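You operate a simulated robot arm through the tools that you are given. There is no shell and no other tool. Be economical: measure what you need, move in short steps, check, and stop when the job is done.

You run a simulated two-armed robot. Do the job below in one go: nothing can be reset, and whatever is moved stays where it is left.

Task
Pick up the green bottle from the top of the right bench with one hand, pass it to the other hand and put it on the low shelf of the right bench. Set down upright: bottle.
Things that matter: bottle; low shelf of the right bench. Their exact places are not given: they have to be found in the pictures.

It is judged by the outcome, as a careful person would: the job done as asked, and still so three seconds after it is handed in. It fails if anything else is knocked over, pushed out of place, dropped, spilled or broken.

Robot
Two 7-joint arms with two-finger parallel grippers on one trunk, on a base that drives. Base frame: it is fixed to the floor where the robot stands at the start and does not move with it; the origin is under the middle of the robot, x ahead of it, y to its left, z up; the surface under the hand at the start is at about z = 0.86. Lengths are in m, angles in degrees, forces in N, time in s.
The left shoulder is at the start at [0.07, 0.177, 1.195], the right one opposite. With the tool pointing down near the work surface each hand reaches from about 0.28 to 0.72 m from the robot's upright axis, wherever it stands, measured 20 degrees to its own side. Places, roughly: low shelf of the right bench [0.6, -0.7, 0.1]. Payload 3.43 kg a hand.
Tool frame (each hand has its own): the origin (TCP) lies between the finger pads and is the grasp point; the fingertips stand 0.03 m ahead of it; z points along the fingers, y is the line along which they close. Largest opening 0.094 m; finger width 0.028, thickness 0.01; the body of the gripper, 0.05 by 0.096 m, starts 0.055 m behind the TCP.
Orientation is told as [roll, pitch, yaw] about the base's x, y, z axes, in that order, counted from this pose: with the fingers straight down and closing along the base's y, the tool's x points along the base's -x, its y along +y and its z along -z.

Tools
- The arms move only by the tool servo_tool. It takes "left_increments", "right_increments" or both (then of equal length, played together; a hand with none holds still); each is a list of rows, each a list of 7 numbers: the shift along the tool's x, y, z in m, then the turn, a rotation vector about the tool's x, y, z in degrees, then the opening in per cent of the stroke, from 0 (shut) to 100 (fully open). In form: [[dx, dy, dz, ax, ay, az, grip], ...]. A call has 1 to 8 rows; each row is the pose to reach, as a shift and turn from the pose commanded when the call began, along the tool's axes at that moment. Rows are played at 5 a second. More than 0.05 m and 8.6 degrees between two rows, or a gripper value outside its range, and nothing of the call is played. A pose out of reach is approached as far as the arm can. The call stops where the force on the tool passes 40 N (or 10 N more than at its start, if that is more) or the arm is blocked; 0.2 s more then pass. The fingers move at their own pace (about 0.153 m/s each) and stop on an object; they squeeze with about 44 N. The grip force told is the motor's: it shows also when the fingers shut on nothing. Time passes only in rows, and 0.2 s behind the last, so rows that repeat a pose let the fingers close. It gives the time, the measured TCP pose, the force on the tool (base axes), the opening and the grip force at its end, in the units of the frame above (readings bear some noise), with the torque about the TCP (base axes, N m) and any sound that the robot's microphone picked up.
- Cameras (640 x 400 px; columns grow to the right, rows downward): "scene" is now at [0.1195, -0.025, 1.4874]; the picture's right is [-0.36, -0.93, -0.00], its down [-0.75, 0.29, -0.59] and it looks along [0.55, -0.21, -0.81] (base axes); focal length 290 px, centre (320, 200). "left" rides on the left gripper at [0.076, -0.014, -0.103] in its tool frame; the picture's right is [0.18, 0.98, 0.00], its down [-0.75, 0.14, -0.64] and it looks along [-0.63, 0.12, 0.77] (tool axes); focal length 243 px, centre (320, 200). "right" rides on the right gripper at [0.076, 0.014, -0.102] in its tool frame; the picture's right is [-0.18, 0.98, 0.00], its down [-0.75, -0.14, -0.64] and it looks along [-0.63, -0.12, 0.77] (tool axes); focal length 243 px, centre (320, 200).
- camera(camera): a new picture of that camera. No time passes.
- raise_lower(by): slides the trunk up (or, below 0, down) by that many m; the arms and the scene camera ride with it, the base frame stays. It gives what a move gives, with no picture.
- roll_base(legs): drives the robot by 1 to 6 legs, each [ahead, turn to the left] in m and degrees, along the robot's own axes; the way and the turn of a leg run together, so that a leg with both is an arc; at most 1.5 m and 180 degrees a leg. The arms and the cameras ride along, it lands a little off, and it stops where it bumps. It gives what a move gives.
- turn_head(pan, tilt): turns the head with the scene camera to pan (to the left, within 86 degrees either way) and tilt (down, from -29 to 69), counted from straight ahead of the robot. It gives what a move gives.
- pixel_to_xyz(camera, pixels): there is no depth. For up to 12 entries [column, row, z] of the newest picture of that camera ("zoom" is the newest enlarged one), the place [x, y] in the base frame at which the ray of that pixel passes the height z, good to about 0.002 m. No time passes.
- zoom(camera, box): a new picture of the part [left, top, right, bottom] of that camera's present view, enlarged. No time passes.
- finish_job(): hands the job in; it is judged then, once.

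Work in short steps. Measure before you move; look again where a grasp or a placing could have gone wrong, and mend it. You have 80 turns and 58 pictures in all, those below and enlarged ones among them. Open the grippers and draw the arms clear of the work before you hand the job in, unless the task says otherwise; then end with one line.

The tools are called after ">>>" as a command line: name --argument value ..., lists and objects as JSON in quotes. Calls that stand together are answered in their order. servo_tool: Moves the arms, as the interface text tells. Its arguments: {"type":"object","properties":{"left_increments":{"type":"array"},"right_increments":{"type":"array"}},"required":[]} The other tools are called the same way: raise_lower (by) slides the trunk up or down; roll_base (legs) drives the base; turn_head (pan, tilt) turns the head that bears the scene camera; camera (camera) takes a picture; pixel_to_xyz (camera, pixels) gives the place at which the rays of pixels pass given heights; zoom (camera, box) takes an enlarged picture of a part of a camera's view; finish_job () hands the job in.

At the start:

```text
time: 0.0
left_position: [0.4941, -0.0851, 1.1203]
left_orientation: [0.0, 0.1, 0.0]
left_force: [0.2, -0.5, 0.6]
left_wrist_torque: [-0.01, 0.05, 0.01]
left_finger_gap: 0.0938
left_finger_force: 0.1
right_position: [0.3883, -0.4261, 1.0966]
right_orientation: [-0.1, 0.0, 0.1]
right_force: [0.1, 0.2, -0.9]
right_wrist_torque: [-0.02, -0.02, 0.01]
right_finger_gap: 0.0942
right_finger_force: 0.1
trunk travel left (down, up): [-0.775, 0.065]
robot x, y, heading: [-0.0031, -0.0013, 0.0]
head pan, tilt: [-21.2, 53.9]
```

scene: 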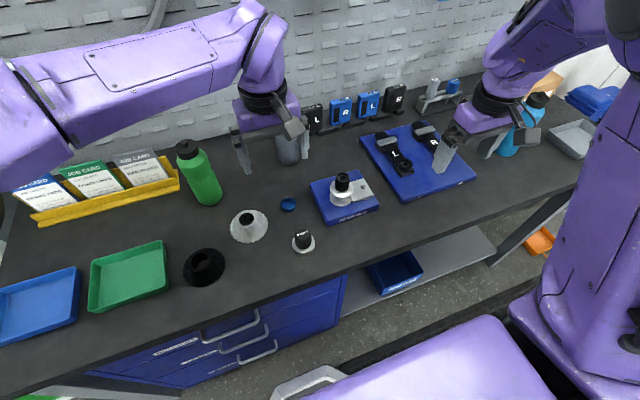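
right: 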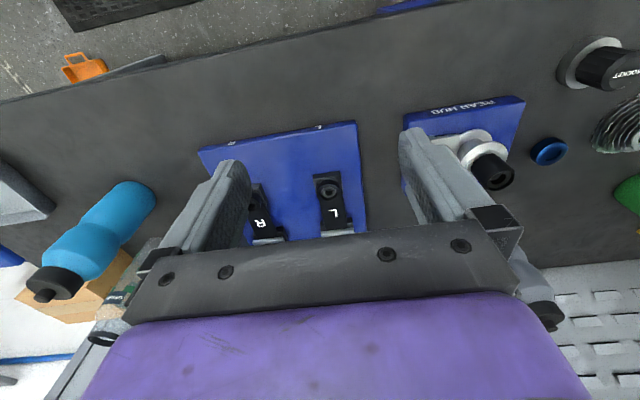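
left: 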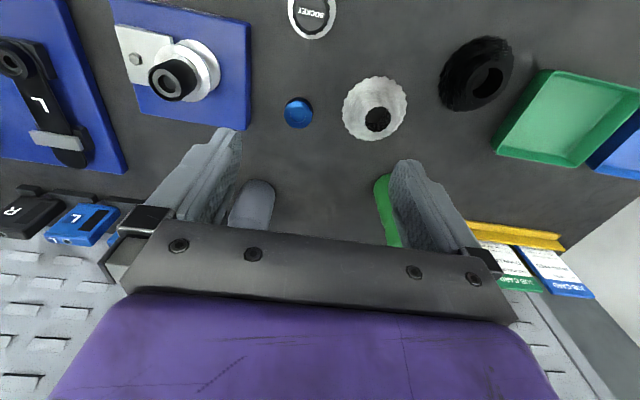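

The green bottle stands at scene pixels ~(200,172), with its base near (208,200). I'll measure it and the low-shelf edges seen at (400,280).

>>> pixel_to_xyz --camera "scene" --pixels '[[208, 200, 0.86], [187, 148, 1.06], [187, 148, 1.1], [188, 178, 0.9], [222, 190, 0.88], [496, 252, 0.1], [345, 312, 0.1], [420, 280, 0.1], [400, 262, 0.1], [590, 180, 0.86], [340, 275, 0.86], [290, 148, 0.95]]'

>>> zoom --camera "scene" --box '[120, 100, 340, 240]'

>>> turn_head --pan -50 --tilt 60

>>> camera --camera "scene"

```text
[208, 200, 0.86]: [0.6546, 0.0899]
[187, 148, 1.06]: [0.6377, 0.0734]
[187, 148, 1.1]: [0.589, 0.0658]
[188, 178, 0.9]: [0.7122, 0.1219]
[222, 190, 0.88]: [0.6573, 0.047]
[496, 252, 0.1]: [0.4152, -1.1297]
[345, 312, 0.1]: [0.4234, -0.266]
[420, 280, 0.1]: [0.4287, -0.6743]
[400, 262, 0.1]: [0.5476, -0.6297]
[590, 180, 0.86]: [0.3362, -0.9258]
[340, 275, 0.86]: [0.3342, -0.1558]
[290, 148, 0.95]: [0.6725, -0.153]
```

```text
2.86 times, centred on (230, 170) of scene
```

zoom: 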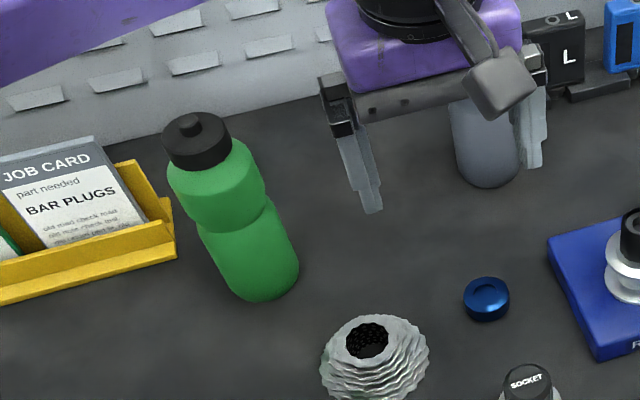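

```text
time: 0.9
left_position: [0.4952, -0.0853, 1.1209]
left_orientation: [0.0, -0.1, 0.0]
left_force: [0.1, 0.0, 0.1]
left_wrist_torque: [0.0, -0.01, 0.02]
left_finger_gap: 0.0938
left_finger_force: 0.2
right_position: [0.3892, -0.4258, 1.0963]
right_orientation: [0.1, 0.0, 0.0]
right_force: [0.0, -0.6, 0.0]
right_wrist_torque: [0.01, 0.01, -0.01]
right_finger_gap: 0.0939
right_finger_force: 0.1
trunk travel left (down, up): [-0.775, 0.065]
robot x, y, heading: [0.0008, -0.0001, 0.3]
head pan, tilt: [-50.0, 60.0]
```

```text
53 pictures are left
```

scene: 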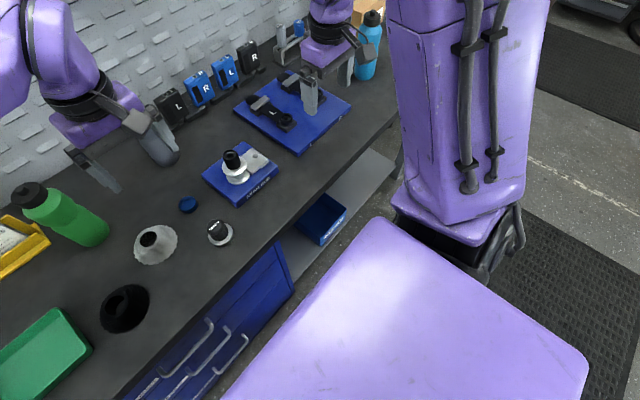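

The bottle looks to be near (0.67, 0.085), with its top at z≈1.05 and a diameter of ~0.075. The shelf front edge is at x≈0.42. I'll slide the left hand sideways to y≈0.085, slightly higher, and look with its camera.

>>> servo_tool --left_increments '[[0, 0.04, -0.02, 0, 0, 0, 100], [0, 0.085, -0.04, 0, 0, 0, 100], [0, 0.13, -0.04, 0, 0, 0, 100], [0, 0.17, -0.04, 0, 0, 0, 100], [0, 0.17, -0.04, 0, 0, 0, 100]]'

>>> camera --camera "left"

```text
time: 2.1
left_position: [0.4942, 0.0841, 1.161]
left_orientation: [0.1, 0.0, 0.0]
left_force: [-0.1, -0.7, 0.4]
left_wrist_torque: [-0.03, -0.01, 0.01]
left_finger_gap: 0.0944
left_finger_force: 0.0
right_position: [0.3881, -0.4275, 1.0978]
right_orientation: [0.0, 0.0, 0.0]
right_force: [-0.4, 0.3, 0.1]
right_wrist_torque: [0.02, 0.01, -0.04]
right_finger_gap: 0.0941
right_finger_force: 0.1
trunk travel left (down, up): [-0.775, 0.065]
robot x, y, heading: [0.0002, -0.0005, 0.2]
head pan, tilt: [-50.0, 60.0]
```

```text
52 pictures are left
```

left: 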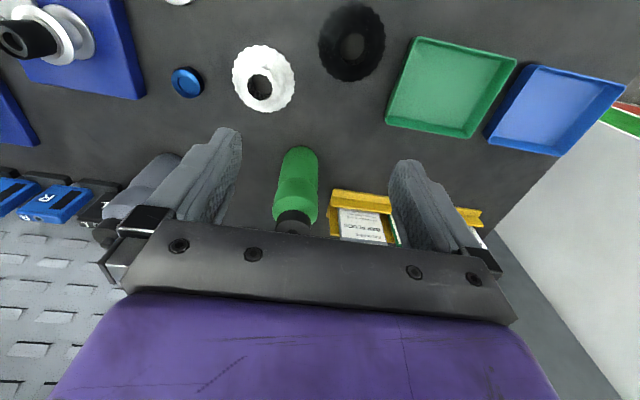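

The bottle shows at (297,185), with the base near edge at (299,147) and the cap at (293,220), a little left of the finger centre. I'll measure those rays.

>>> pixel_to_xyz --camera "left" --pixels '[[299, 147, 0.86], [276, 165, 0.87], [319, 165, 0.87], [293, 216, 1.03], [293, 216, 1.05], [273, 212, 1.02], [313, 212, 1.02], [318, 200, 1.0], [273, 205, 1.0], [340, 225, 0.98], [342, 215, 0.95], [330, 190, 0.9]]'

>>> zoom --camera "left" --box '[220, 130, 420, 255]'

```text
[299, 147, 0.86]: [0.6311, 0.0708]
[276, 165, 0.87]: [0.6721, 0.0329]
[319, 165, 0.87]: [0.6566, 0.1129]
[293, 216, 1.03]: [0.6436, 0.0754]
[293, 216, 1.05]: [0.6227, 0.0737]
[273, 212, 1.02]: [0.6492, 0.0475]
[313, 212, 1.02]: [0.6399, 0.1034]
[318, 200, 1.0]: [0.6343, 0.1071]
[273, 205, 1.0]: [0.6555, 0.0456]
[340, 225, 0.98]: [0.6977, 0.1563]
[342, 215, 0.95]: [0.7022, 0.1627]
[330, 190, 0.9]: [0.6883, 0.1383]
```

```text
3.20 times, centred on (320, 192) of left
```

zoom: 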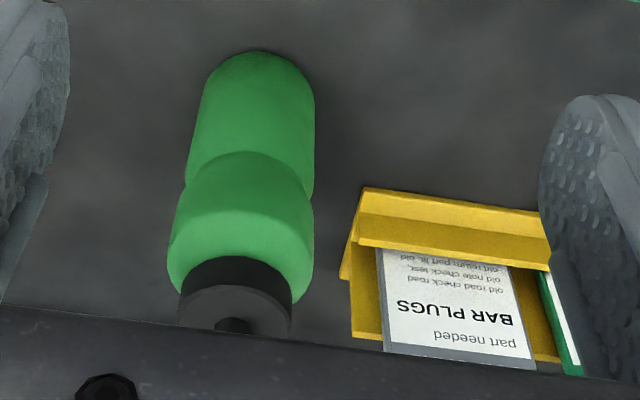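

The bottle axis is at about (0.667, 0.076) with its top at z≈1.035–1.045. I'll move the left hand above it at the same height, then check with the head camera.

>>> servo_tool --left_increments '[[-0.045, -0.004, 0, 0, 0, 0, 100], [-0.09, -0.008, 0, 0, 0, 0, 100], [-0.135, -0.008, 0, 0, 0, 0, 100], [-0.173, -0.008, 0, 0, 0, 0, 100], [-0.173, -0.008, 0, 0, 0, 0, 100]]'

>>> turn_head --pan 0 --tilt 45

>>> camera --camera "scene"

>>> camera --camera "left"

```text
time: 3.3
left_position: [0.5853, 0.0763, 1.1604]
left_orientation: [0.0, 0.0, 0.1]
left_force: [0.4, -0.7, -0.3]
left_wrist_torque: [0.01, 0.02, -0.02]
left_finger_gap: 0.0941
left_finger_force: 0.0
left hand out of reach, approached as far as the arm can: row 3, 4, 5
right_position: [0.3888, -0.4281, 1.0973]
right_orientation: [0.0, 0.0, 0.0]
right_force: [-0.4, -0.7, -0.7]
right_wrist_torque: [0.02, 0.02, -0.01]
right_finger_gap: 0.094
right_finger_force: 0.0
trunk travel left (down, up): [-0.775, 0.065]
robot x, y, heading: [0.0006, -0.0024, -0.1]
head pan, tilt: [-50.0, 60.0]
```

```text
time: 4.5
left_position: [0.5861, 0.0772, 1.1606]
left_orientation: [0.0, 0.0, 0.1]
left_force: [0.3, -0.9, 0.9]
left_wrist_torque: [0.02, -0.01, -0.01]
left_finger_gap: 0.094
left_finger_force: 0.0
right_position: [0.3886, -0.4271, 1.097]
right_orientation: [0.0, 0.0, 0.1]
right_force: [0.0, 0.0, -0.3]
right_wrist_torque: [-0.01, -0.03, 0.01]
right_finger_gap: 0.0939
right_finger_force: 0.0
trunk travel left (down, up): [-0.775, 0.065]
robot x, y, heading: [0.0003, -0.0011, 0.2]
head pan, tilt: [0.0, 45.0]
```

```text
50 pictures are left
```

scene: 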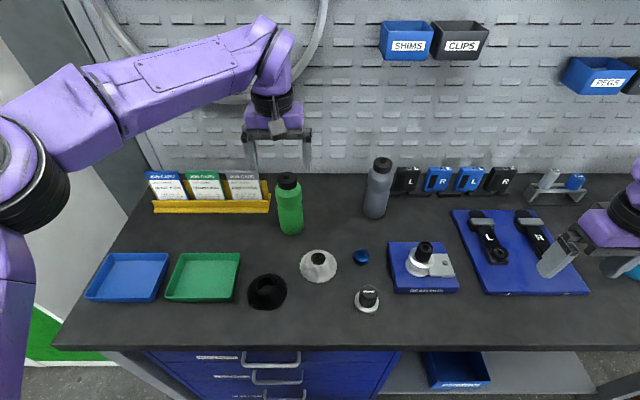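

```text
49 pictures are left
```

left: 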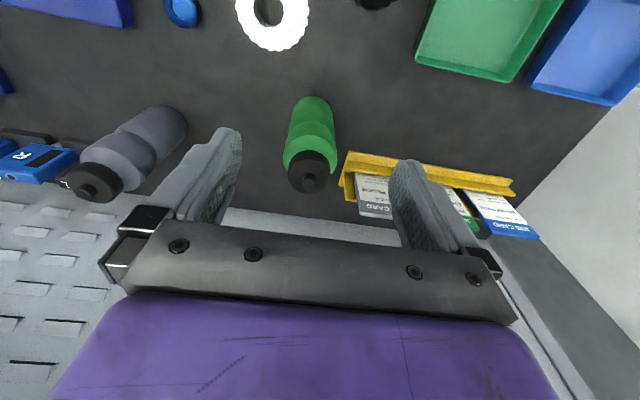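

The arm ran out of reach at this height with the tool vertical. I'll tilt the tool 20° forward so the wrist can stay further back, and see where the hand ends up.

>>> servo_tool --left_increments '[[0, 0, 0, 0, -7, 0, 100], [0, 0, 0, 0, -14, 0, 100], [0, 0, 0, 0, -20, 0, 100], [0, 0, 0, 0, -20, 0, 100]]'

```text
time: 5.5
left_position: [0.5846, 0.0759, 1.1619]
left_orientation: [0.0, -20.0, 0.2]
left_force: [0.2, 0.3, -0.1]
left_wrist_torque: [0.03, 0.02, -0.01]
left_finger_gap: 0.094
left_finger_force: 0.1
right_position: [0.3889, -0.4257, 1.0959]
right_orientation: [0.0, -0.1, 0.0]
right_force: [0.2, -0.4, 0.2]
right_wrist_torque: [-0.02, -0.01, -0.01]
right_finger_gap: 0.0939
right_finger_force: 0.1
trunk travel left (down, up): [-0.775, 0.065]
robot x, y, heading: [0.0012, 0.0011, -0.1]
head pan, tilt: [0.0, 45.0]
```

The pitch is now −20° and the position held. I'll go to a point above the bottle, (0.667, 0.076, 1.11).

>>> servo_tool --left_increments '[[-0.03, 0, 0.035, 0, 0, 0, 100], [-0.06, 0, 0.075, 0, 0, 0, 100], [-0.06, 0, 0.075, 0, 0, 0, 100]]'

>>> camera --camera "left"

>>> zoom --camera "scene" --box '[200, 90, 400, 215]'

```text
time: 6.3
left_position: [0.6648, 0.0774, 1.113]
left_orientation: [0.0, -20.1, 0.0]
left_force: [-1.2, 0.4, -0.6]
left_wrist_torque: [0.0, -0.02, 0.0]
left_finger_gap: 0.0939
left_finger_force: 0.0
right_position: [0.387, -0.4259, 1.0979]
right_orientation: [0.0, -0.2, 0.1]
right_force: [-0.5, 0.5, 1.0]
right_wrist_torque: [-0.04, 0.01, -0.01]
right_finger_gap: 0.0938
right_finger_force: 0.1
trunk travel left (down, up): [-0.775, 0.065]
robot x, y, heading: [0.001, 0.0012, -0.3]
head pan, tilt: [0.0, 45.0]
```

```text
48 pictures are left
```

left: 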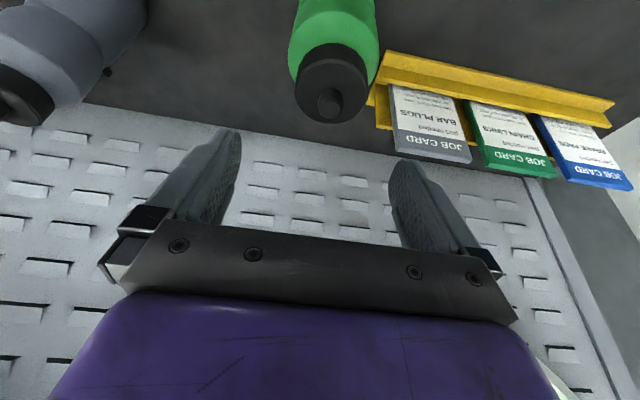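

```text
3.20 times, centred on (300, 152) of scene
```

zoom: 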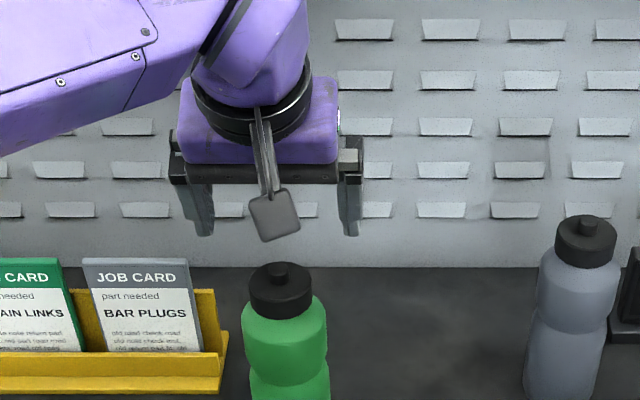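

The cap is at (328,103), which puts it at about (0.667, 0.079), aligned with the hand. I'll descend straight down to TCP z≈1.003, leaving the fingers open.

>>> servo_tool --left_increments '[[0.0119, 0.0015, 0.035, 0, 0, 0, 100], [0.0238, 0.0015, 0.069, 0, 0, 0, 100], [0.0357, 0.0015, 0.104, 0, 0, 0, 100], [0.0357, 0.0015, 0.104, 0, 0, 0, 100]]'

>>> zoom --camera "scene" --box '[200, 110, 400, 235]'

>>> camera --camera "left"

```text
time: 7.3
left_position: [0.6691, 0.0781, 1.0012]
left_orientation: [0.0, -20.0, -0.1]
left_force: [-0.1, -0.1, -0.8]
left_wrist_torque: [0.01, 0.0, 0.04]
left_finger_gap: 0.0942
left_finger_force: 0.1
right_position: [0.3887, -0.4263, 1.0975]
right_orientation: [0.0, 0.0, 0.0]
right_force: [-0.7, 1.1, 0.2]
right_wrist_torque: [0.02, 0.0, 0.01]
right_finger_gap: 0.0941
right_finger_force: 0.1
trunk travel left (down, up): [-0.775, 0.065]
robot x, y, heading: [-0.0011, 0.0011, -0.0]
head pan, tilt: [0.0, 45.0]
```

```text
3.20 times, centred on (300, 172) of scene
```

zoom: 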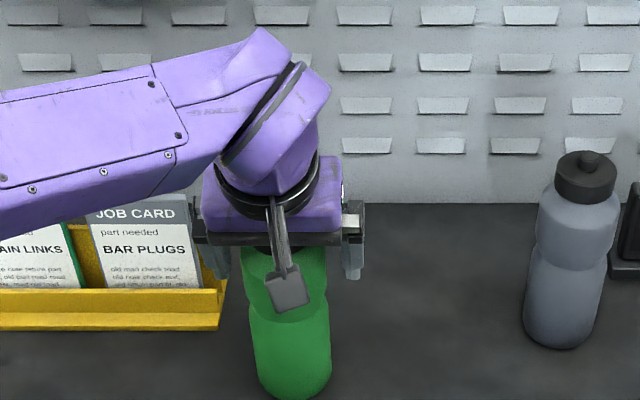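

```text
45 pictures are left
```

left: 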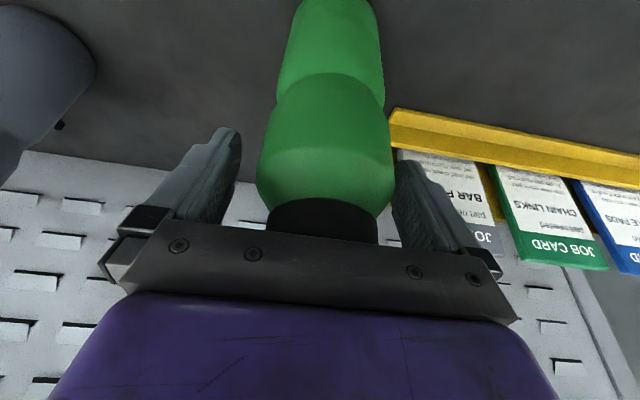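

The bottle's shoulder is between the fingers and the force is near zero, so I'll close the left gripper.

>>> servo_tool --left_increments '[[0, 0, 0, 0, 0, 0, 60], [0, 0, 0, 0, 0, 0, 30], [0, 0, 0, 0, 0, 0, 0], [0, 0, 0, 0, 0, 0, 0], [0, 0, 0, 0, 0, 0, 0]]'

>>> camera --camera "left"

```text
time: 8.5
left_position: [0.6688, 0.0776, 1.0024]
left_orientation: [0.0, -20.0, 0.0]
left_force: [0.4, 0.3, 0.0]
left_wrist_torque: [-0.05, 0.03, -0.02]
left_finger_gap: 0.0691
left_finger_force: 44.2
right_position: [0.3889, -0.4261, 1.0965]
right_orientation: [0.0, 0.0, 0.0]
right_force: [-0.2, 0.1, 0.6]
right_wrist_torque: [-0.01, 0.0, 0.0]
right_finger_gap: 0.094
right_finger_force: 0.1
trunk travel left (down, up): [-0.775, 0.065]
robot x, y, heading: [-0.0033, 0.0039, -0.0]
head pan, tilt: [0.0, 45.0]
```

```text
44 pictures are left
```

left: 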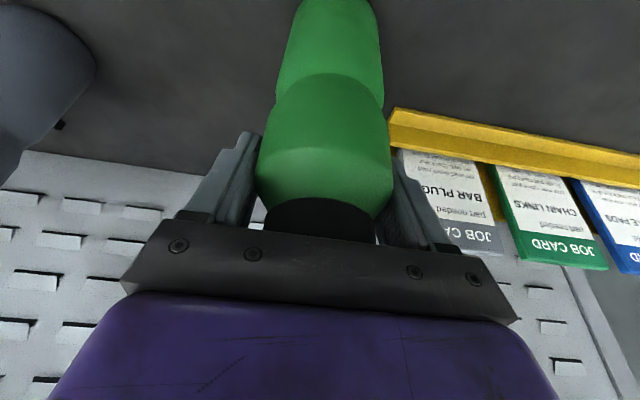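

The gap is 0.069 at 44 N, so the grip is firm. I'll lift straight up, then draw back to about (0.48, 0.05, 1.14).

>>> servo_tool --left_increments '[[-0.0137, 0, -0.0376, 0, 0, 0, 0], [-0.0274, 0, -0.0752, 0, 0, 0, 0], [-0.0205, 0, -0.115, 0, 0, 0, 0], [0.0102, -0.005, -0.1474, 0, 0, 0, 0], [0.0478, -0.01, -0.161, 0, 0, 0, 0], [0.0901, -0.02, -0.1765, 0, 0, 0, 0], [0.1277, -0.03, -0.19, 0, 0, 0, 0], [0.1277, -0.03, -0.19, 0, 0, 0, 0]]'

>>> camera --camera "scene"

```text
time: 10.3
left_position: [0.4829, 0.0485, 1.1356]
left_orientation: [0.0, -20.0, 0.0]
left_force: [0.6, 0.5, -1.3]
left_wrist_torque: [0.01, 0.0, -0.03]
left_finger_gap: 0.0689
left_finger_force: 44.1
right_position: [0.3895, -0.4261, 1.095]
right_orientation: [0.0, 0.0, 0.0]
right_force: [0.7, -0.1, -0.2]
right_wrist_torque: [-0.02, 0.01, 0.0]
right_finger_gap: 0.0939
right_finger_force: 0.0
trunk travel left (down, up): [-0.775, 0.065]
robot x, y, heading: [-0.0017, -0.0016, 0.2]
head pan, tilt: [0.0, 45.0]
```

```text
43 pictures are left
```

scene: 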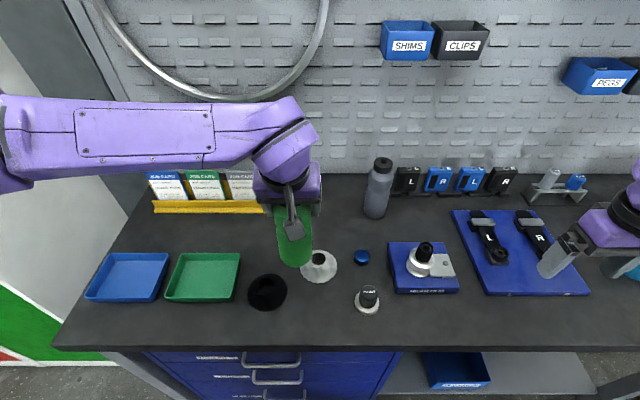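

The bottle is held upright clear of the table. I'll move the left hand a little forward to (0.55, 0.08) for the handover, raise the right hand 0.08, and yaw it 60° left.

>>> servo_tool --left_increments '[[-0.02, 0.01, 0.0073, 0, 0, 0, 0], [-0.04, 0.02, 0.0146, 0, 0, 0, 0], [-0.063, 0.03, 0.0229, 0, 0, 0, 0], [-0.063, 0.03, 0.0229, 0, 0, 0, 0], [-0.063, 0.03, 0.0229, 0, 0, 0, 0], [-0.063, 0.03, 0.0229, 0, 0, 0, 0], [-0.063, 0.03, 0.0229, 0, 0, 0, 0], [-0.063, 0.03, 0.0229, 0, 0, 0, 0]]' --right_increments '[[0, 0, -0.03, 0, 0, -7.5, 100], [0, 0, -0.06, 0, 0, -15, 100], [0, 0, -0.08, 0, 0, -22.5, 100], [0, 0, -0.08, 0, 0, -30, 100], [0, 0, -0.08, 0, 0, -37.5, 100], [0, 0, -0.08, 0, 0, -45, 100], [0, 0, -0.08, 0, 0, -52.5, 100], [0, 0, -0.08, 0, 0, -60, 100]]'

>>> servo_tool --right_increments '[[0, 0, 0, 0, -7.5, 0, 100], [0, 0, 0, 0, -15, 0, 100], [0, 0, 0, 0, -22.5, 0, 100], [0, 0, 0, 0, -30, 0, 100], [0, 0, 0, 0, -37.5, 0, 100], [0, 0, 0, 0, -45, 0, 100], [0, 0, 0, 0, -52.5, 0, 100], [0, 0, 0, 0, -60, 0, 100]]'

>>> camera --camera "scene"

>>> camera --camera "right"

```text
time: 12.1
left_position: [0.5519, 0.0783, 1.1361]
left_orientation: [0.0, -20.0, -0.1]
left_force: [0.3, -0.3, -1.0]
left_wrist_torque: [0.0, -0.01, -0.01]
left_finger_gap: 0.0686
left_finger_force: 44.7
right_position: [0.3893, -0.4258, 1.1764]
right_orientation: [0.0, 0.0, 60.2]
right_force: [-0.5, 0.5, -0.2]
right_wrist_torque: [-0.01, -0.02, -0.01]
right_finger_gap: 0.0939
right_finger_force: 0.2
trunk travel left (down, up): [-0.775, 0.065]
robot x, y, heading: [0.0027, 0.0009, 0.2]
head pan, tilt: [0.0, 45.0]
```

```text
time: 13.9
left_position: [0.5515, 0.0771, 1.1359]
left_orientation: [0.1, -20.0, -0.1]
left_force: [0.2, -0.6, -2.1]
left_wrist_torque: [-0.02, 0.0, 0.02]
left_finger_gap: 0.0687
left_finger_force: 44.0
right_position: [0.389, -0.4275, 1.1752]
right_orientation: [-0.1, -60.1, 60.1]
right_force: [-0.2, 0.0, 0.3]
right_wrist_torque: [0.03, 0.04, -0.01]
right_finger_gap: 0.0941
right_finger_force: 0.0
trunk travel left (down, up): [-0.775, 0.065]
robot x, y, heading: [0.0007, -0.0023, 0.1]
head pan, tilt: [0.0, 45.0]
```

```text
42 pictures are left
```

scene: 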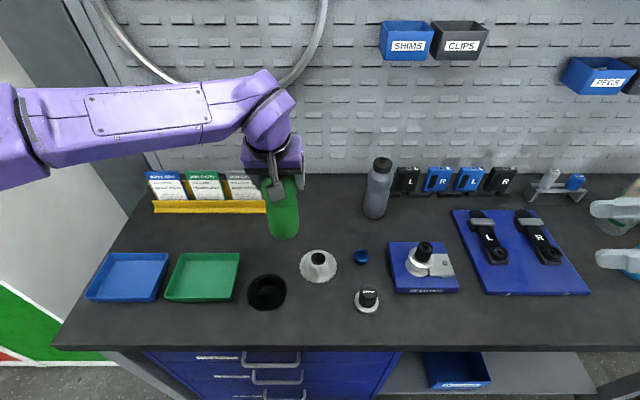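

```text
41 pictures are left
```

right: 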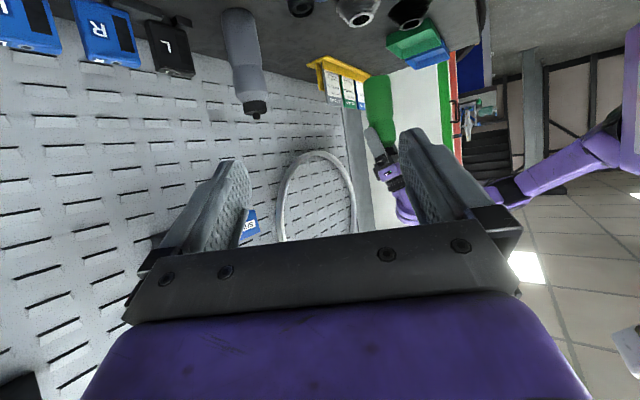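

The right tool is now tilted 30° below horizontal with a yaw of 60°. I'll bring it most of the way to a pre-grasp point behind the lower half of the bottle, about (0.49, −0.03, 1.11).

>>> servo_tool --right_increments '[[-0.0167, 0.0131, 0.0436, 0, 0, 0, 100], [-0.0335, 0.0262, 0.0872, 0, 0, 0, 100], [-0.0502, 0.0392, 0.1309, 0, 0, 0, 100], [-0.067, 0.0523, 0.1745, 0, 0, 0, 100], [-0.0837, 0.0654, 0.2181, 0, 0, 0, 100], [-0.1004, 0.0785, 0.2617, 0, 0, 0, 100], [-0.1172, 0.0915, 0.3053, 0, 0, 0, 100], [-0.1339, 0.1046, 0.3489, 0, 0, 0, 100]]'

>>> camera --camera "scene"

>>> camera --camera "right"

```text
time: 15.7
left_position: [0.5526, 0.0795, 1.1352]
left_orientation: [0.0, -19.8, 0.1]
left_force: [-1.1, 0.4, -0.6]
left_wrist_torque: [0.01, 0.01, -0.02]
left_finger_gap: 0.0689
left_finger_force: 43.8
right_position: [0.4824, -0.053, 1.1174]
right_orientation: [0.1, -60.0, 60.2]
right_force: [0.6, -0.2, 0.4]
right_wrist_torque: [0.03, 0.04, -0.02]
right_finger_gap: 0.0938
right_finger_force: 0.1
trunk travel left (down, up): [-0.775, 0.065]
robot x, y, heading: [-0.0025, -0.0004, -0.1]
head pan, tilt: [0.0, 45.0]
```

```text
40 pictures are left
```

scene: 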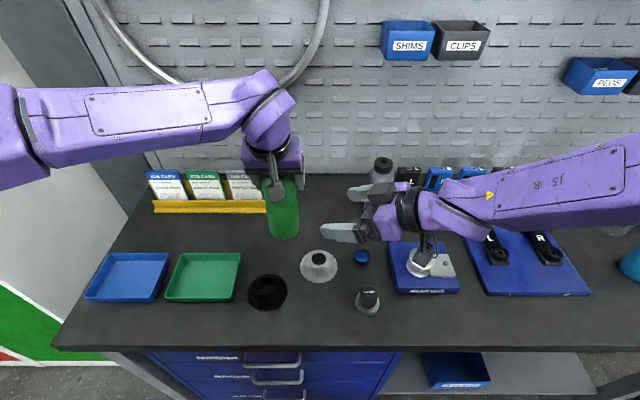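

```text
39 pictures are left
```

right: 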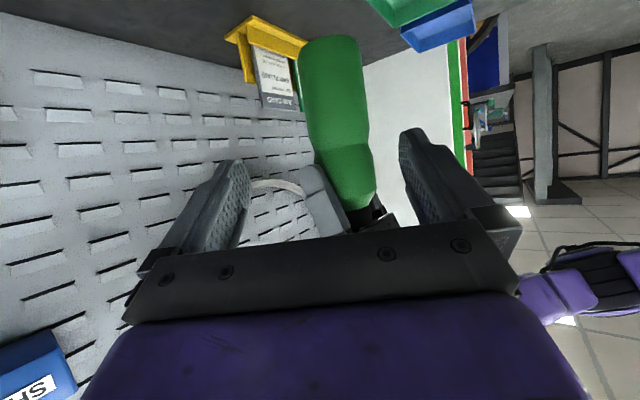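

The bottle is at right-camera columns ~300–366 around rows 60–90, roughly centred between the fingers. I'll measure the edges to align exactly.

>>> pixel_to_xyz --camera "right" --pixels '[[299, 60, 1.01], [361, 60, 1.01], [303, 90, 1.03], [366, 90, 1.03], [308, 120, 1.05], [369, 120, 1.05]]'

>>> zoom --camera "right" --box '[220, 20, 440, 240]'

>>> zoom --camera "scene" --box '[220, 140, 440, 280]'

```text
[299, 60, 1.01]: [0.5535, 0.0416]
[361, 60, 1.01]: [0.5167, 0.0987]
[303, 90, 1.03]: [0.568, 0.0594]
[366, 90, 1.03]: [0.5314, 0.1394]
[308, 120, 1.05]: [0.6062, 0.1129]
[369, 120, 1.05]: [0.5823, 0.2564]
```

```text
1.82 times, centred on (330, 130) of right
```

zoom: 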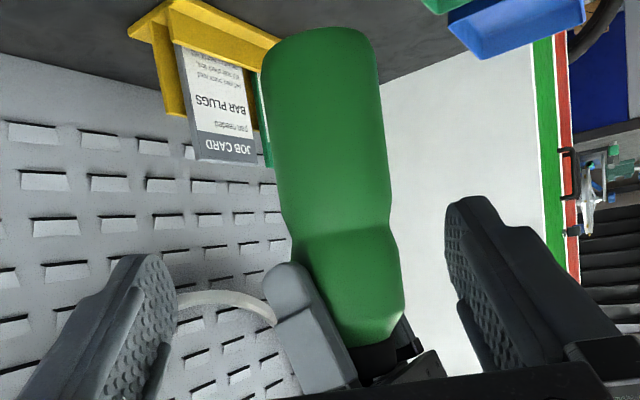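

```text
2.86 times, centred on (330, 210) of scene
```

zoom: 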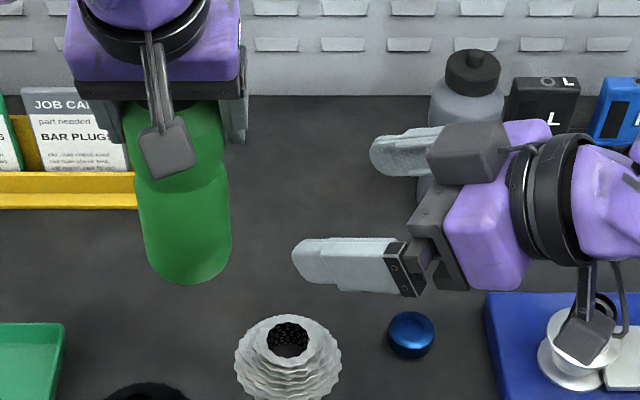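

The rays suggest the bottle's lower axis is ~1 cm nearer the robot than the left TCP. I'll check for a tilt with the left camera.

>>> camera --camera "left"

```text
36 pictures are left
```

left: 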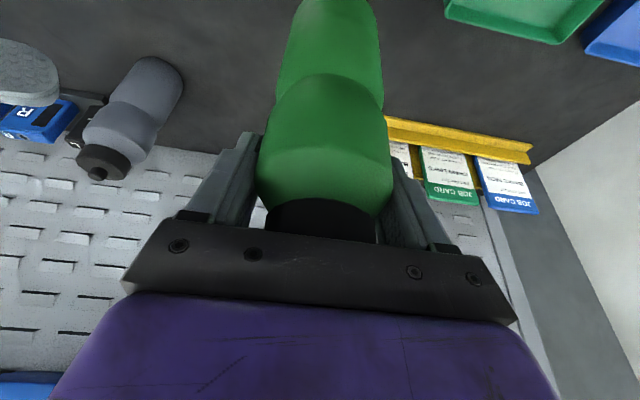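

The left view matches the one at the bench, so the bottle is vertical but its axis is ~1 cm toward the robot. I'll align the right hand on (0.543, 0.079, 1.038) and advance around the lower body with fingers open.

>>> servo_tool --right_increments '[[-0.002, 0.0135, 0.02, 0, 0, 0, 100], [-0.004, 0.0135, 0.06, 0, 0, 0, 100], [-0.004, 0.0135, 0.1, 0, 0, 0, 100], [-0.004, 0.0135, 0.135, 0, 0, 0, 100], [-0.004, 0.0135, 0.1647, 0, 0, 0, 100], [-0.004, 0.0135, 0.1647, 0, 0, 0, 100]]'

>>> camera --camera "right"

>>> zoom --camera "scene" --box '[220, 140, 440, 280]'

```text
time: 17.1
left_position: [0.5526, 0.0798, 1.135]
left_orientation: [0.2, -20.0, 0.2]
left_force: [13.5, 16.6, -10.3]
left_wrist_torque: [0.73, -0.59, 0.05]
left_finger_gap: 0.0686
left_finger_force: 44.1
right_position: [0.5424, 0.0769, 1.0394]
right_orientation: [-0.1, -60.0, 60.1]
right_force: [-13.7, -18.3, 8.6]
right_wrist_torque: [0.97, -0.87, -0.13]
right_finger_gap: 0.0939
right_finger_force: 0.0
trunk travel left (down, up): [-0.775, 0.065]
robot x, y, heading: [0.0047, -0.0014, -0.0]
head pan, tilt: [0.0, 45.0]
```

```text
35 pictures are left
```

right: 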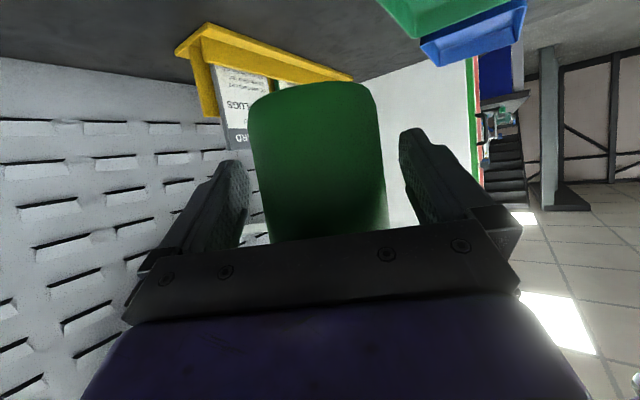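

```text
2.86 times, centred on (330, 210) of scene
```

zoom: 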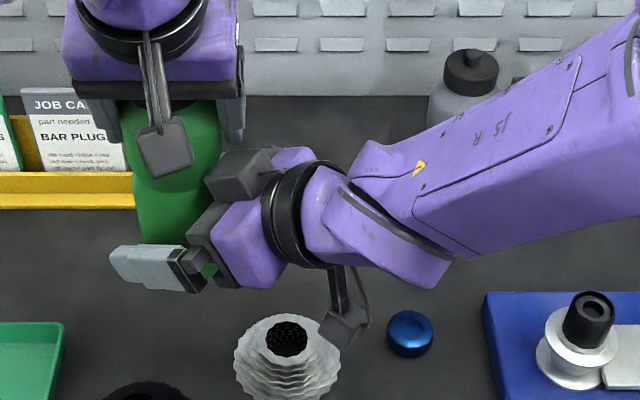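

The palm's upper edge is pressing the bottle (~24 N). I'll back off 8 mm along the tool axis and check that the force drops.

>>> servo_tool --right_increments '[[0, 0, -0.004, 0, 0, 0, 100], [0, 0, -0.008, 0, 0, 0, 100], [0, 0, -0.008, 0, 0, 0, 100]]'

>>> camera --camera "right"

>>> camera --camera "left"

```text
time: 17.9
left_position: [0.5522, 0.0778, 1.136]
left_orientation: [0.1, -19.9, -0.1]
left_force: [0.6, 0.1, -0.4]
left_wrist_torque: [0.0, -0.01, -0.01]
left_finger_gap: 0.0687
left_finger_force: 43.9
right_position: [0.541, 0.074, 1.0425]
right_orientation: [-0.1, -60.0, 60.1]
right_force: [-0.5, -0.5, -0.1]
right_wrist_torque: [0.0, -0.01, 0.01]
right_finger_gap: 0.094
right_finger_force: 0.0
trunk travel left (down, up): [-0.775, 0.065]
robot x, y, heading: [-0.0019, 0.0002, 0.2]
head pan, tilt: [0.0, 45.0]
```

```text
33 pictures are left
```

right: 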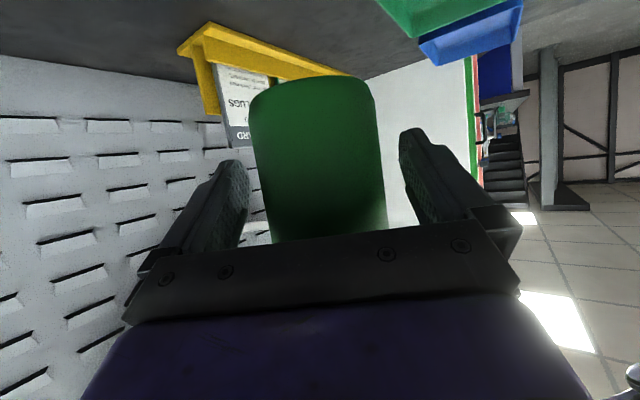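

```text
32 pictures are left
```

left: 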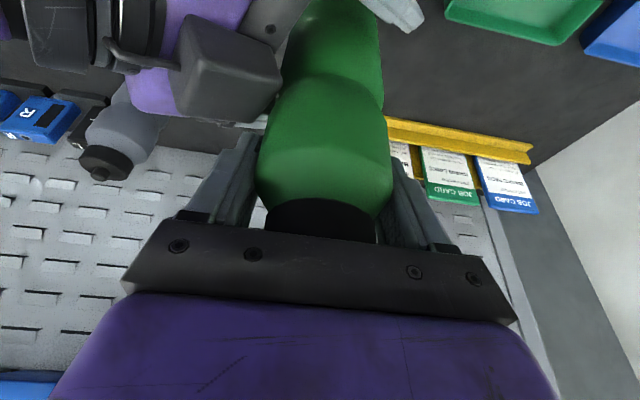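

The forces are near zero and the bottle sits between the right fingers, so I'll close the right gripper.

>>> servo_tool --right_increments '[[0, 0, 0, 0, 0, 0, 85], [0, 0, 0, 0, 0, 0, 78], [0, 0, 0, 0, 0, 0, 70], [0, 0, 0, 0, 0, 0, 35], [0, 0, 0, 0, 0, 0, 0], [0, 0, 0, 0, 0, 0, 0], [0, 0, 0, 0, 0, 0, 0]]'

>>> camera --camera "right"

```text
time: 19.5
left_position: [0.5518, 0.0777, 1.1354]
left_orientation: [0.0, -20.0, 0.1]
left_force: [9.1, -7.1, -3.1]
left_wrist_torque: [-0.32, -0.38, 0.48]
left_finger_gap: 0.0688
left_finger_force: 43.8
right_position: [0.5401, 0.072, 1.0423]
right_orientation: [-0.1, -60.0, 60.1]
right_force: [-9.1, 7.6, 2.4]
right_wrist_torque: [-0.36, -0.45, -0.33]
right_finger_gap: 0.0686
right_finger_force: 44.2
trunk travel left (down, up): [-0.775, 0.065]
robot x, y, heading: [-0.0022, -0.0033, -0.2]
head pan, tilt: [0.0, 45.0]
```

```text
31 pictures are left
```

right: 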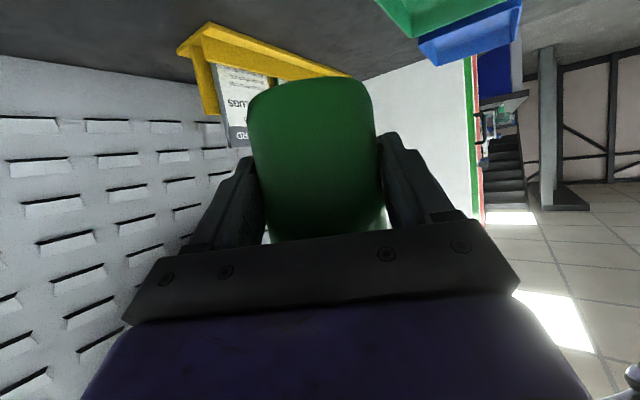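

Both hands grip, with an 11 N sideways preload along the right tool's +y. I'll shift the right hand 3 mm that way to relax it before releasing.

>>> servo_tool --right_increments '[[0, 0.0015, 0, 0, 0, 0, 0], [0, 0.003, 0, 0, 0, 0, 0], [0, 0.003, 0, 0, 0, 0, 0]]'

```text
time: 20.3
left_position: [0.5503, 0.0774, 1.1356]
left_orientation: [0.0, -19.8, 0.0]
left_force: [-14.6, 1.2, 5.7]
left_wrist_torque: [0.21, 0.76, 0.08]
left_finger_gap: 0.0688
left_finger_force: 44.3
right_position: [0.5381, 0.0728, 1.0436]
right_orientation: [0.0, -59.9, 59.6]
right_force: [13.9, -0.9, -6.1]
right_wrist_torque: [-0.2, 0.6, -0.19]
right_finger_gap: 0.0684
right_finger_force: 44.3
trunk travel left (down, up): [-0.775, 0.065]
robot x, y, heading: [0.0026, -0.0031, -0.0]
head pan, tilt: [0.0, 45.0]
```

I overshot slightly, so I'll go back 1.5 mm.

>>> servo_tool --right_increments '[[0, -0.0015, 0.0005, 0, 0, 0, 0], [0, -0.0015, 0.0005, 0, 0, 0, 0]]'

```text
time: 20.9
left_position: [0.5524, 0.0771, 1.1363]
left_orientation: [0.1, -19.9, 0.0]
left_force: [-12.8, 3.0, 6.8]
left_wrist_torque: [0.11, 0.92, 0.65]
left_finger_gap: 0.0686
left_finger_force: 43.8
right_position: [0.5394, 0.0726, 1.0426]
right_orientation: [0.1, -59.9, 59.9]
right_force: [13.5, -3.1, -6.6]
right_wrist_torque: [0.15, 0.37, -0.81]
right_finger_gap: 0.0684
right_finger_force: 43.8
trunk travel left (down, up): [-0.775, 0.065]
robot x, y, heading: [-0.001, -0.0027, 0.0]
head pan, tilt: [0.0, 45.0]
```

The residual load is small (~14 N). I'll open the left fingers and watch the right hand.

>>> servo_tool --left_increments '[[0, 0, 0, 0, 0, 0, 80], [0, 0, 0, 0, 0, 0, 90], [0, 0, 0, 0, 0, 0, 100], [0, 0, 0, 0, 0, 0, 100]]'

>>> zoom --camera "scene" --box '[220, 140, 440, 280]'

>>> camera --camera "left"

```text
time: 21.9
left_position: [0.551, 0.0777, 1.1357]
left_orientation: [-0.1, -20.0, -0.1]
left_force: [-0.2, 0.1, -0.1]
left_wrist_torque: [0.0, -0.02, 0.02]
left_finger_gap: 0.0942
left_finger_force: 0.0
right_position: [0.5395, 0.0731, 1.0425]
right_orientation: [0.0, -59.9, 60.0]
right_force: [-1.1, 0.9, -0.1]
right_wrist_torque: [-0.02, 0.02, 0.03]
right_finger_gap: 0.0684
right_finger_force: 44.3
trunk travel left (down, up): [-0.775, 0.065]
robot x, y, heading: [0.0004, -0.0015, -0.3]
head pan, tilt: [0.0, 45.0]
```

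```text
2.86 times, centred on (330, 210) of scene
```

zoom: 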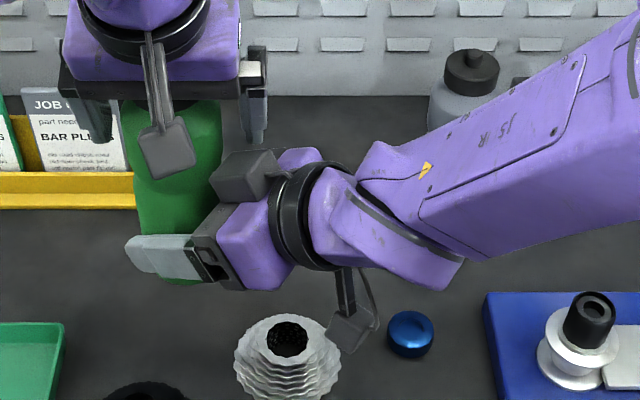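

```text
29 pictures are left
```

left: 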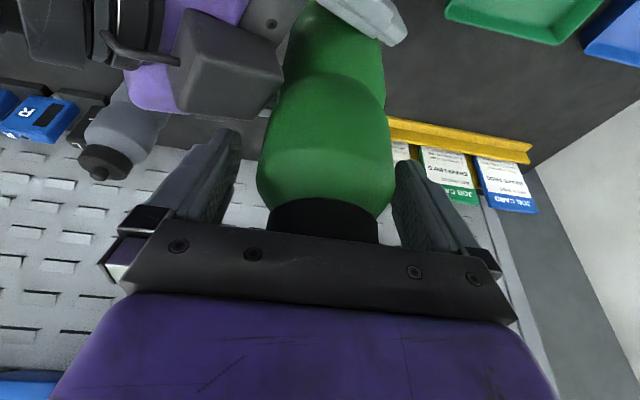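

The right hand holds the bottle firmly. I'll withdraw the left hand back along its tool axis, then left and toward the robot.

>>> servo_tool --left_increments '[[0, 0, -0.045, 0, 0, 0, 100], [0, 0, -0.09, 0, 0, 0, 100], [0.02, 0.02, -0.12, 0, 0, 0, 100], [0.05, 0.06, -0.12, 0, 0, 0, 100], [0.08, 0.1, -0.12, 0, 0, 0, 100], [0.11, 0.14, -0.12, 0, 0, 0, 100], [0.14, 0.18, -0.12, 0, 0, 0, 100], [0.17, 0.21, -0.12, 0, 0, 0, 100]]'

>>> camera --camera "scene"

```text
time: 23.7
left_position: [0.349, 0.2888, 1.1895]
left_orientation: [-0.1, -19.9, 0.0]
left_force: [0.4, 0.6, 0.1]
left_wrist_torque: [-0.02, 0.0, -0.02]
left_finger_gap: 0.094
left_finger_force: 0.2
right_position: [0.5376, 0.0756, 1.0432]
right_orientation: [-0.2, -59.9, 60.3]
right_force: [-0.2, 0.8, -0.1]
right_wrist_torque: [-0.02, -0.01, 0.0]
right_finger_gap: 0.0682
right_finger_force: 44.0
trunk travel left (down, up): [-0.775, 0.065]
robot x, y, heading: [-0.0008, -0.0004, 0.1]
head pan, tilt: [0.0, 45.0]
```

```text
28 pictures are left
```

scene: 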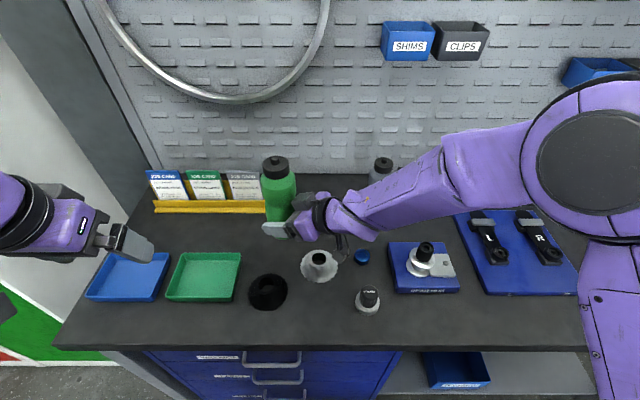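

The bottle hangs upright in the right hand. Before backing off, I'll look to both sides to check the floor is clear.

>>> turn_head --pan -86 --tilt 40

>>> camera --camera "scene"

>>> turn_head --pan 86 --tilt 40

>>> camera --camera "scene"

```text
time: 25.3
left_position: [0.3493, 0.2882, 1.1907]
left_orientation: [0.0, -19.9, 0.0]
left_force: [-0.8, -0.4, 1.0]
left_wrist_torque: [-0.01, 0.0, -0.03]
left_finger_gap: 0.0941
left_finger_force: 0.1
right_position: [0.5375, 0.0742, 1.0419]
right_orientation: [-0.1, -60.0, 60.1]
right_force: [0.6, -0.1, 0.0]
right_wrist_torque: [-0.02, 0.04, 0.0]
right_finger_gap: 0.0686
right_finger_force: 43.5
trunk travel left (down, up): [-0.775, 0.065]
robot x, y, heading: [0.0018, -0.0009, -0.0]
head pan, tilt: [-85.9, 40.0]
```

```text
27 pictures are left
```

scene: 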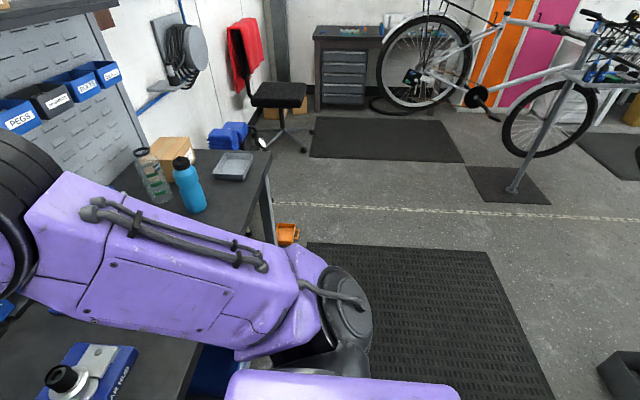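

```text
time: 27.9
left_position: [0.3506, 0.2878, 1.1911]
left_orientation: [-0.1, -20.0, 0.0]
left_force: [-1.1, 0.1, 0.2]
left_wrist_torque: [0.04, 0.03, 0.01]
left_finger_gap: 0.0939
left_finger_force: 0.0
right_position: [0.5381, 0.0736, 1.0434]
right_orientation: [0.0, -59.9, 60.0]
right_force: [-0.3, -0.2, 0.1]
right_wrist_torque: [-0.05, 0.04, -0.01]
right_finger_gap: 0.0683
right_finger_force: 44.0
trunk travel left (down, up): [-0.775, 0.065]
robot x, y, heading: [0.0027, -0.0, 0.1]
head pan, tilt: [85.9, 40.0]
```

```text
26 pictures are left
```

scene: 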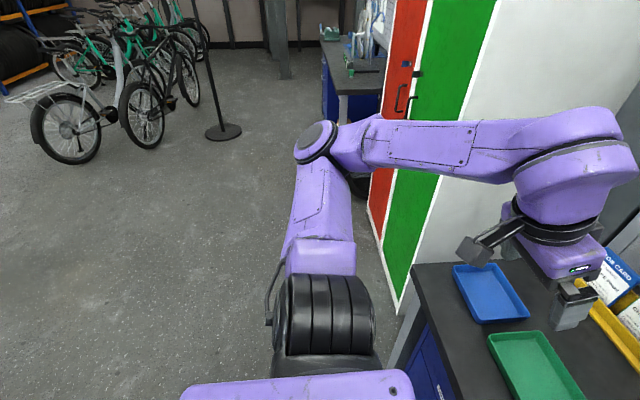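

The floor beside and behind is clear. I'll back straight off by 0.6 m, facing the head forward first.

>>> turn_head --pan -20 --tilt 45

>>> roll_base --legs '[[-0.6, 0]]'

>>> camera --camera "scene"

```text
time: 29.8
left_position: [0.35, 0.2868, 1.1903]
left_orientation: [0.0, -20.1, 0.1]
left_force: [0.2, -0.1, 0.8]
left_wrist_torque: [0.0, 0.0, 0.0]
left_finger_gap: 0.0939
left_finger_force: 0.1
right_position: [0.5386, 0.0734, 1.0431]
right_orientation: [-0.1, -60.0, 60.0]
right_force: [0.7, -0.1, 0.2]
right_wrist_torque: [-0.06, 0.02, -0.03]
right_finger_gap: 0.0683
right_finger_force: 43.9
trunk travel left (down, up): [-0.775, 0.065]
robot x, y, heading: [-0.0014, -0.0006, -0.0]
head pan, tilt: [-20.0, 45.0]
```

```text
time: 33.1
left_position: [-0.2482, 0.2857, 1.189]
left_orientation: [-0.1, -19.7, 0.0]
left_force: [0.5, -0.1, 0.7]
left_wrist_torque: [0.0, -0.01, -0.01]
left_finger_gap: 0.0942
left_finger_force: 0.1
right_position: [-0.06, 0.0717, 1.0449]
right_orientation: [-0.5, -59.9, 60.1]
right_force: [0.1, 0.1, -0.1]
right_wrist_torque: [0.0, -0.01, -0.03]
right_finger_gap: 0.0686
right_finger_force: 44.0
trunk travel left (down, up): [-0.775, 0.065]
robot x, y, heading: [-0.6003, 0.0005, -0.5]
head pan, tilt: [-20.0, 45.0]
```

```text
25 pictures are left
```

scene: 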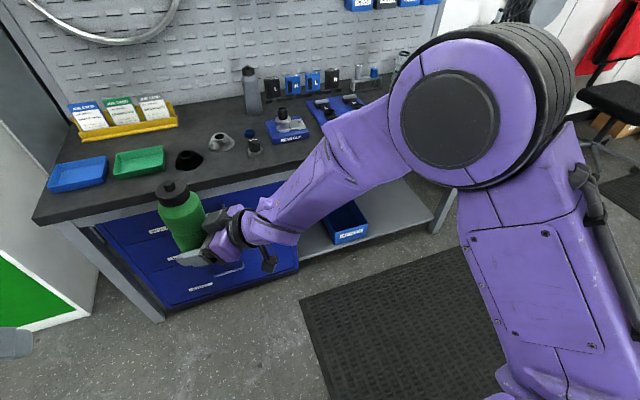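

The low shelf is visible: its front edge runs from (300,258) to (432,218), with the bin at (345,225). I'll measure these rays at candidate heights.

>>> pixel_to_xyz --camera "scene" --pixels '[[300, 259, 0.1], [400, 229, 0.1], [432, 218, 0.1], [400, 229, 0.15], [400, 229, 0.05], [333, 244, 0.1], [368, 234, 0.1], [354, 201, 0.18], [410, 180, 0.1], [400, 229, 0.2]]'

>>> zoom --camera "scene" --box '[280, 150, 460, 270]'

```text
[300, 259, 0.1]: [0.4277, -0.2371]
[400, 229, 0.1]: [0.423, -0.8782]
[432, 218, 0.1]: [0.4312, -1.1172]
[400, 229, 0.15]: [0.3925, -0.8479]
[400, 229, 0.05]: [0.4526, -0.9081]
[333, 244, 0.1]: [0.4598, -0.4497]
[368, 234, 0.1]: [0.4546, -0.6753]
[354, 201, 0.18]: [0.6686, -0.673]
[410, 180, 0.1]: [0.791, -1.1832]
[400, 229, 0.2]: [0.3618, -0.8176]
```

```text
3.33 times, centred on (370, 210) of scene
```

zoom: 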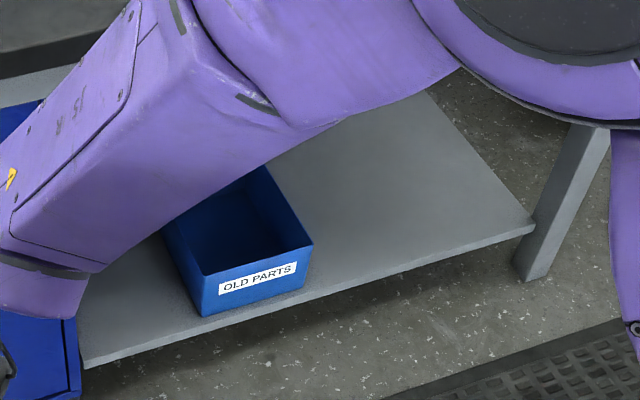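

The shelf top at z≈0.10 is confirmed. It has free space at y −0.7…−1.1 with the front edge at x≈0.425, so I aim to place the bottle at (0.50, −0.88). I'll shift the robot sideways to y≈−0.65 while still well back from the bench.

>>> roll_base --legs '[[0, -90], [0.65, 0], [0, 90]]'

>>> camera --camera "scene"

```text
time: 34.6
left_position: [-0.2432, 0.2236, 1.1972]
left_orientation: [-4.0, -18.1, -6.8]
left_force: [0.7, 0.4, 0.0]
left_wrist_torque: [0.03, -0.01, 0.01]
left_finger_gap: 0.0939
left_finger_force: 0.1
right_position: [-0.1123, -0.0326, 1.0656]
right_orientation: [-6.9, -61.1, 53.8]
right_force: [-0.2, -0.2, -1.3]
right_wrist_torque: [-0.01, -0.02, -0.06]
right_finger_gap: 0.0684
right_finger_force: 43.6
trunk travel left (down, up): [-0.775, 0.065]
robot x, y, heading: [-0.6021, 0.0009, -11.8]
head pan, tilt: [-20.0, 45.0]
stopped in leg 1: the robot was blocked; the commanded pose is now the measured one
```

```text
23 pictures are left
```

scene: 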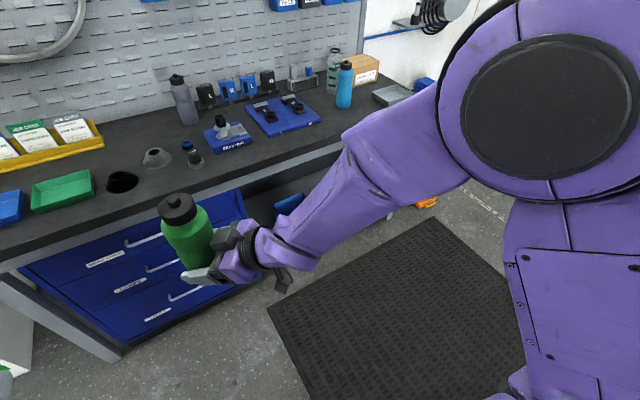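

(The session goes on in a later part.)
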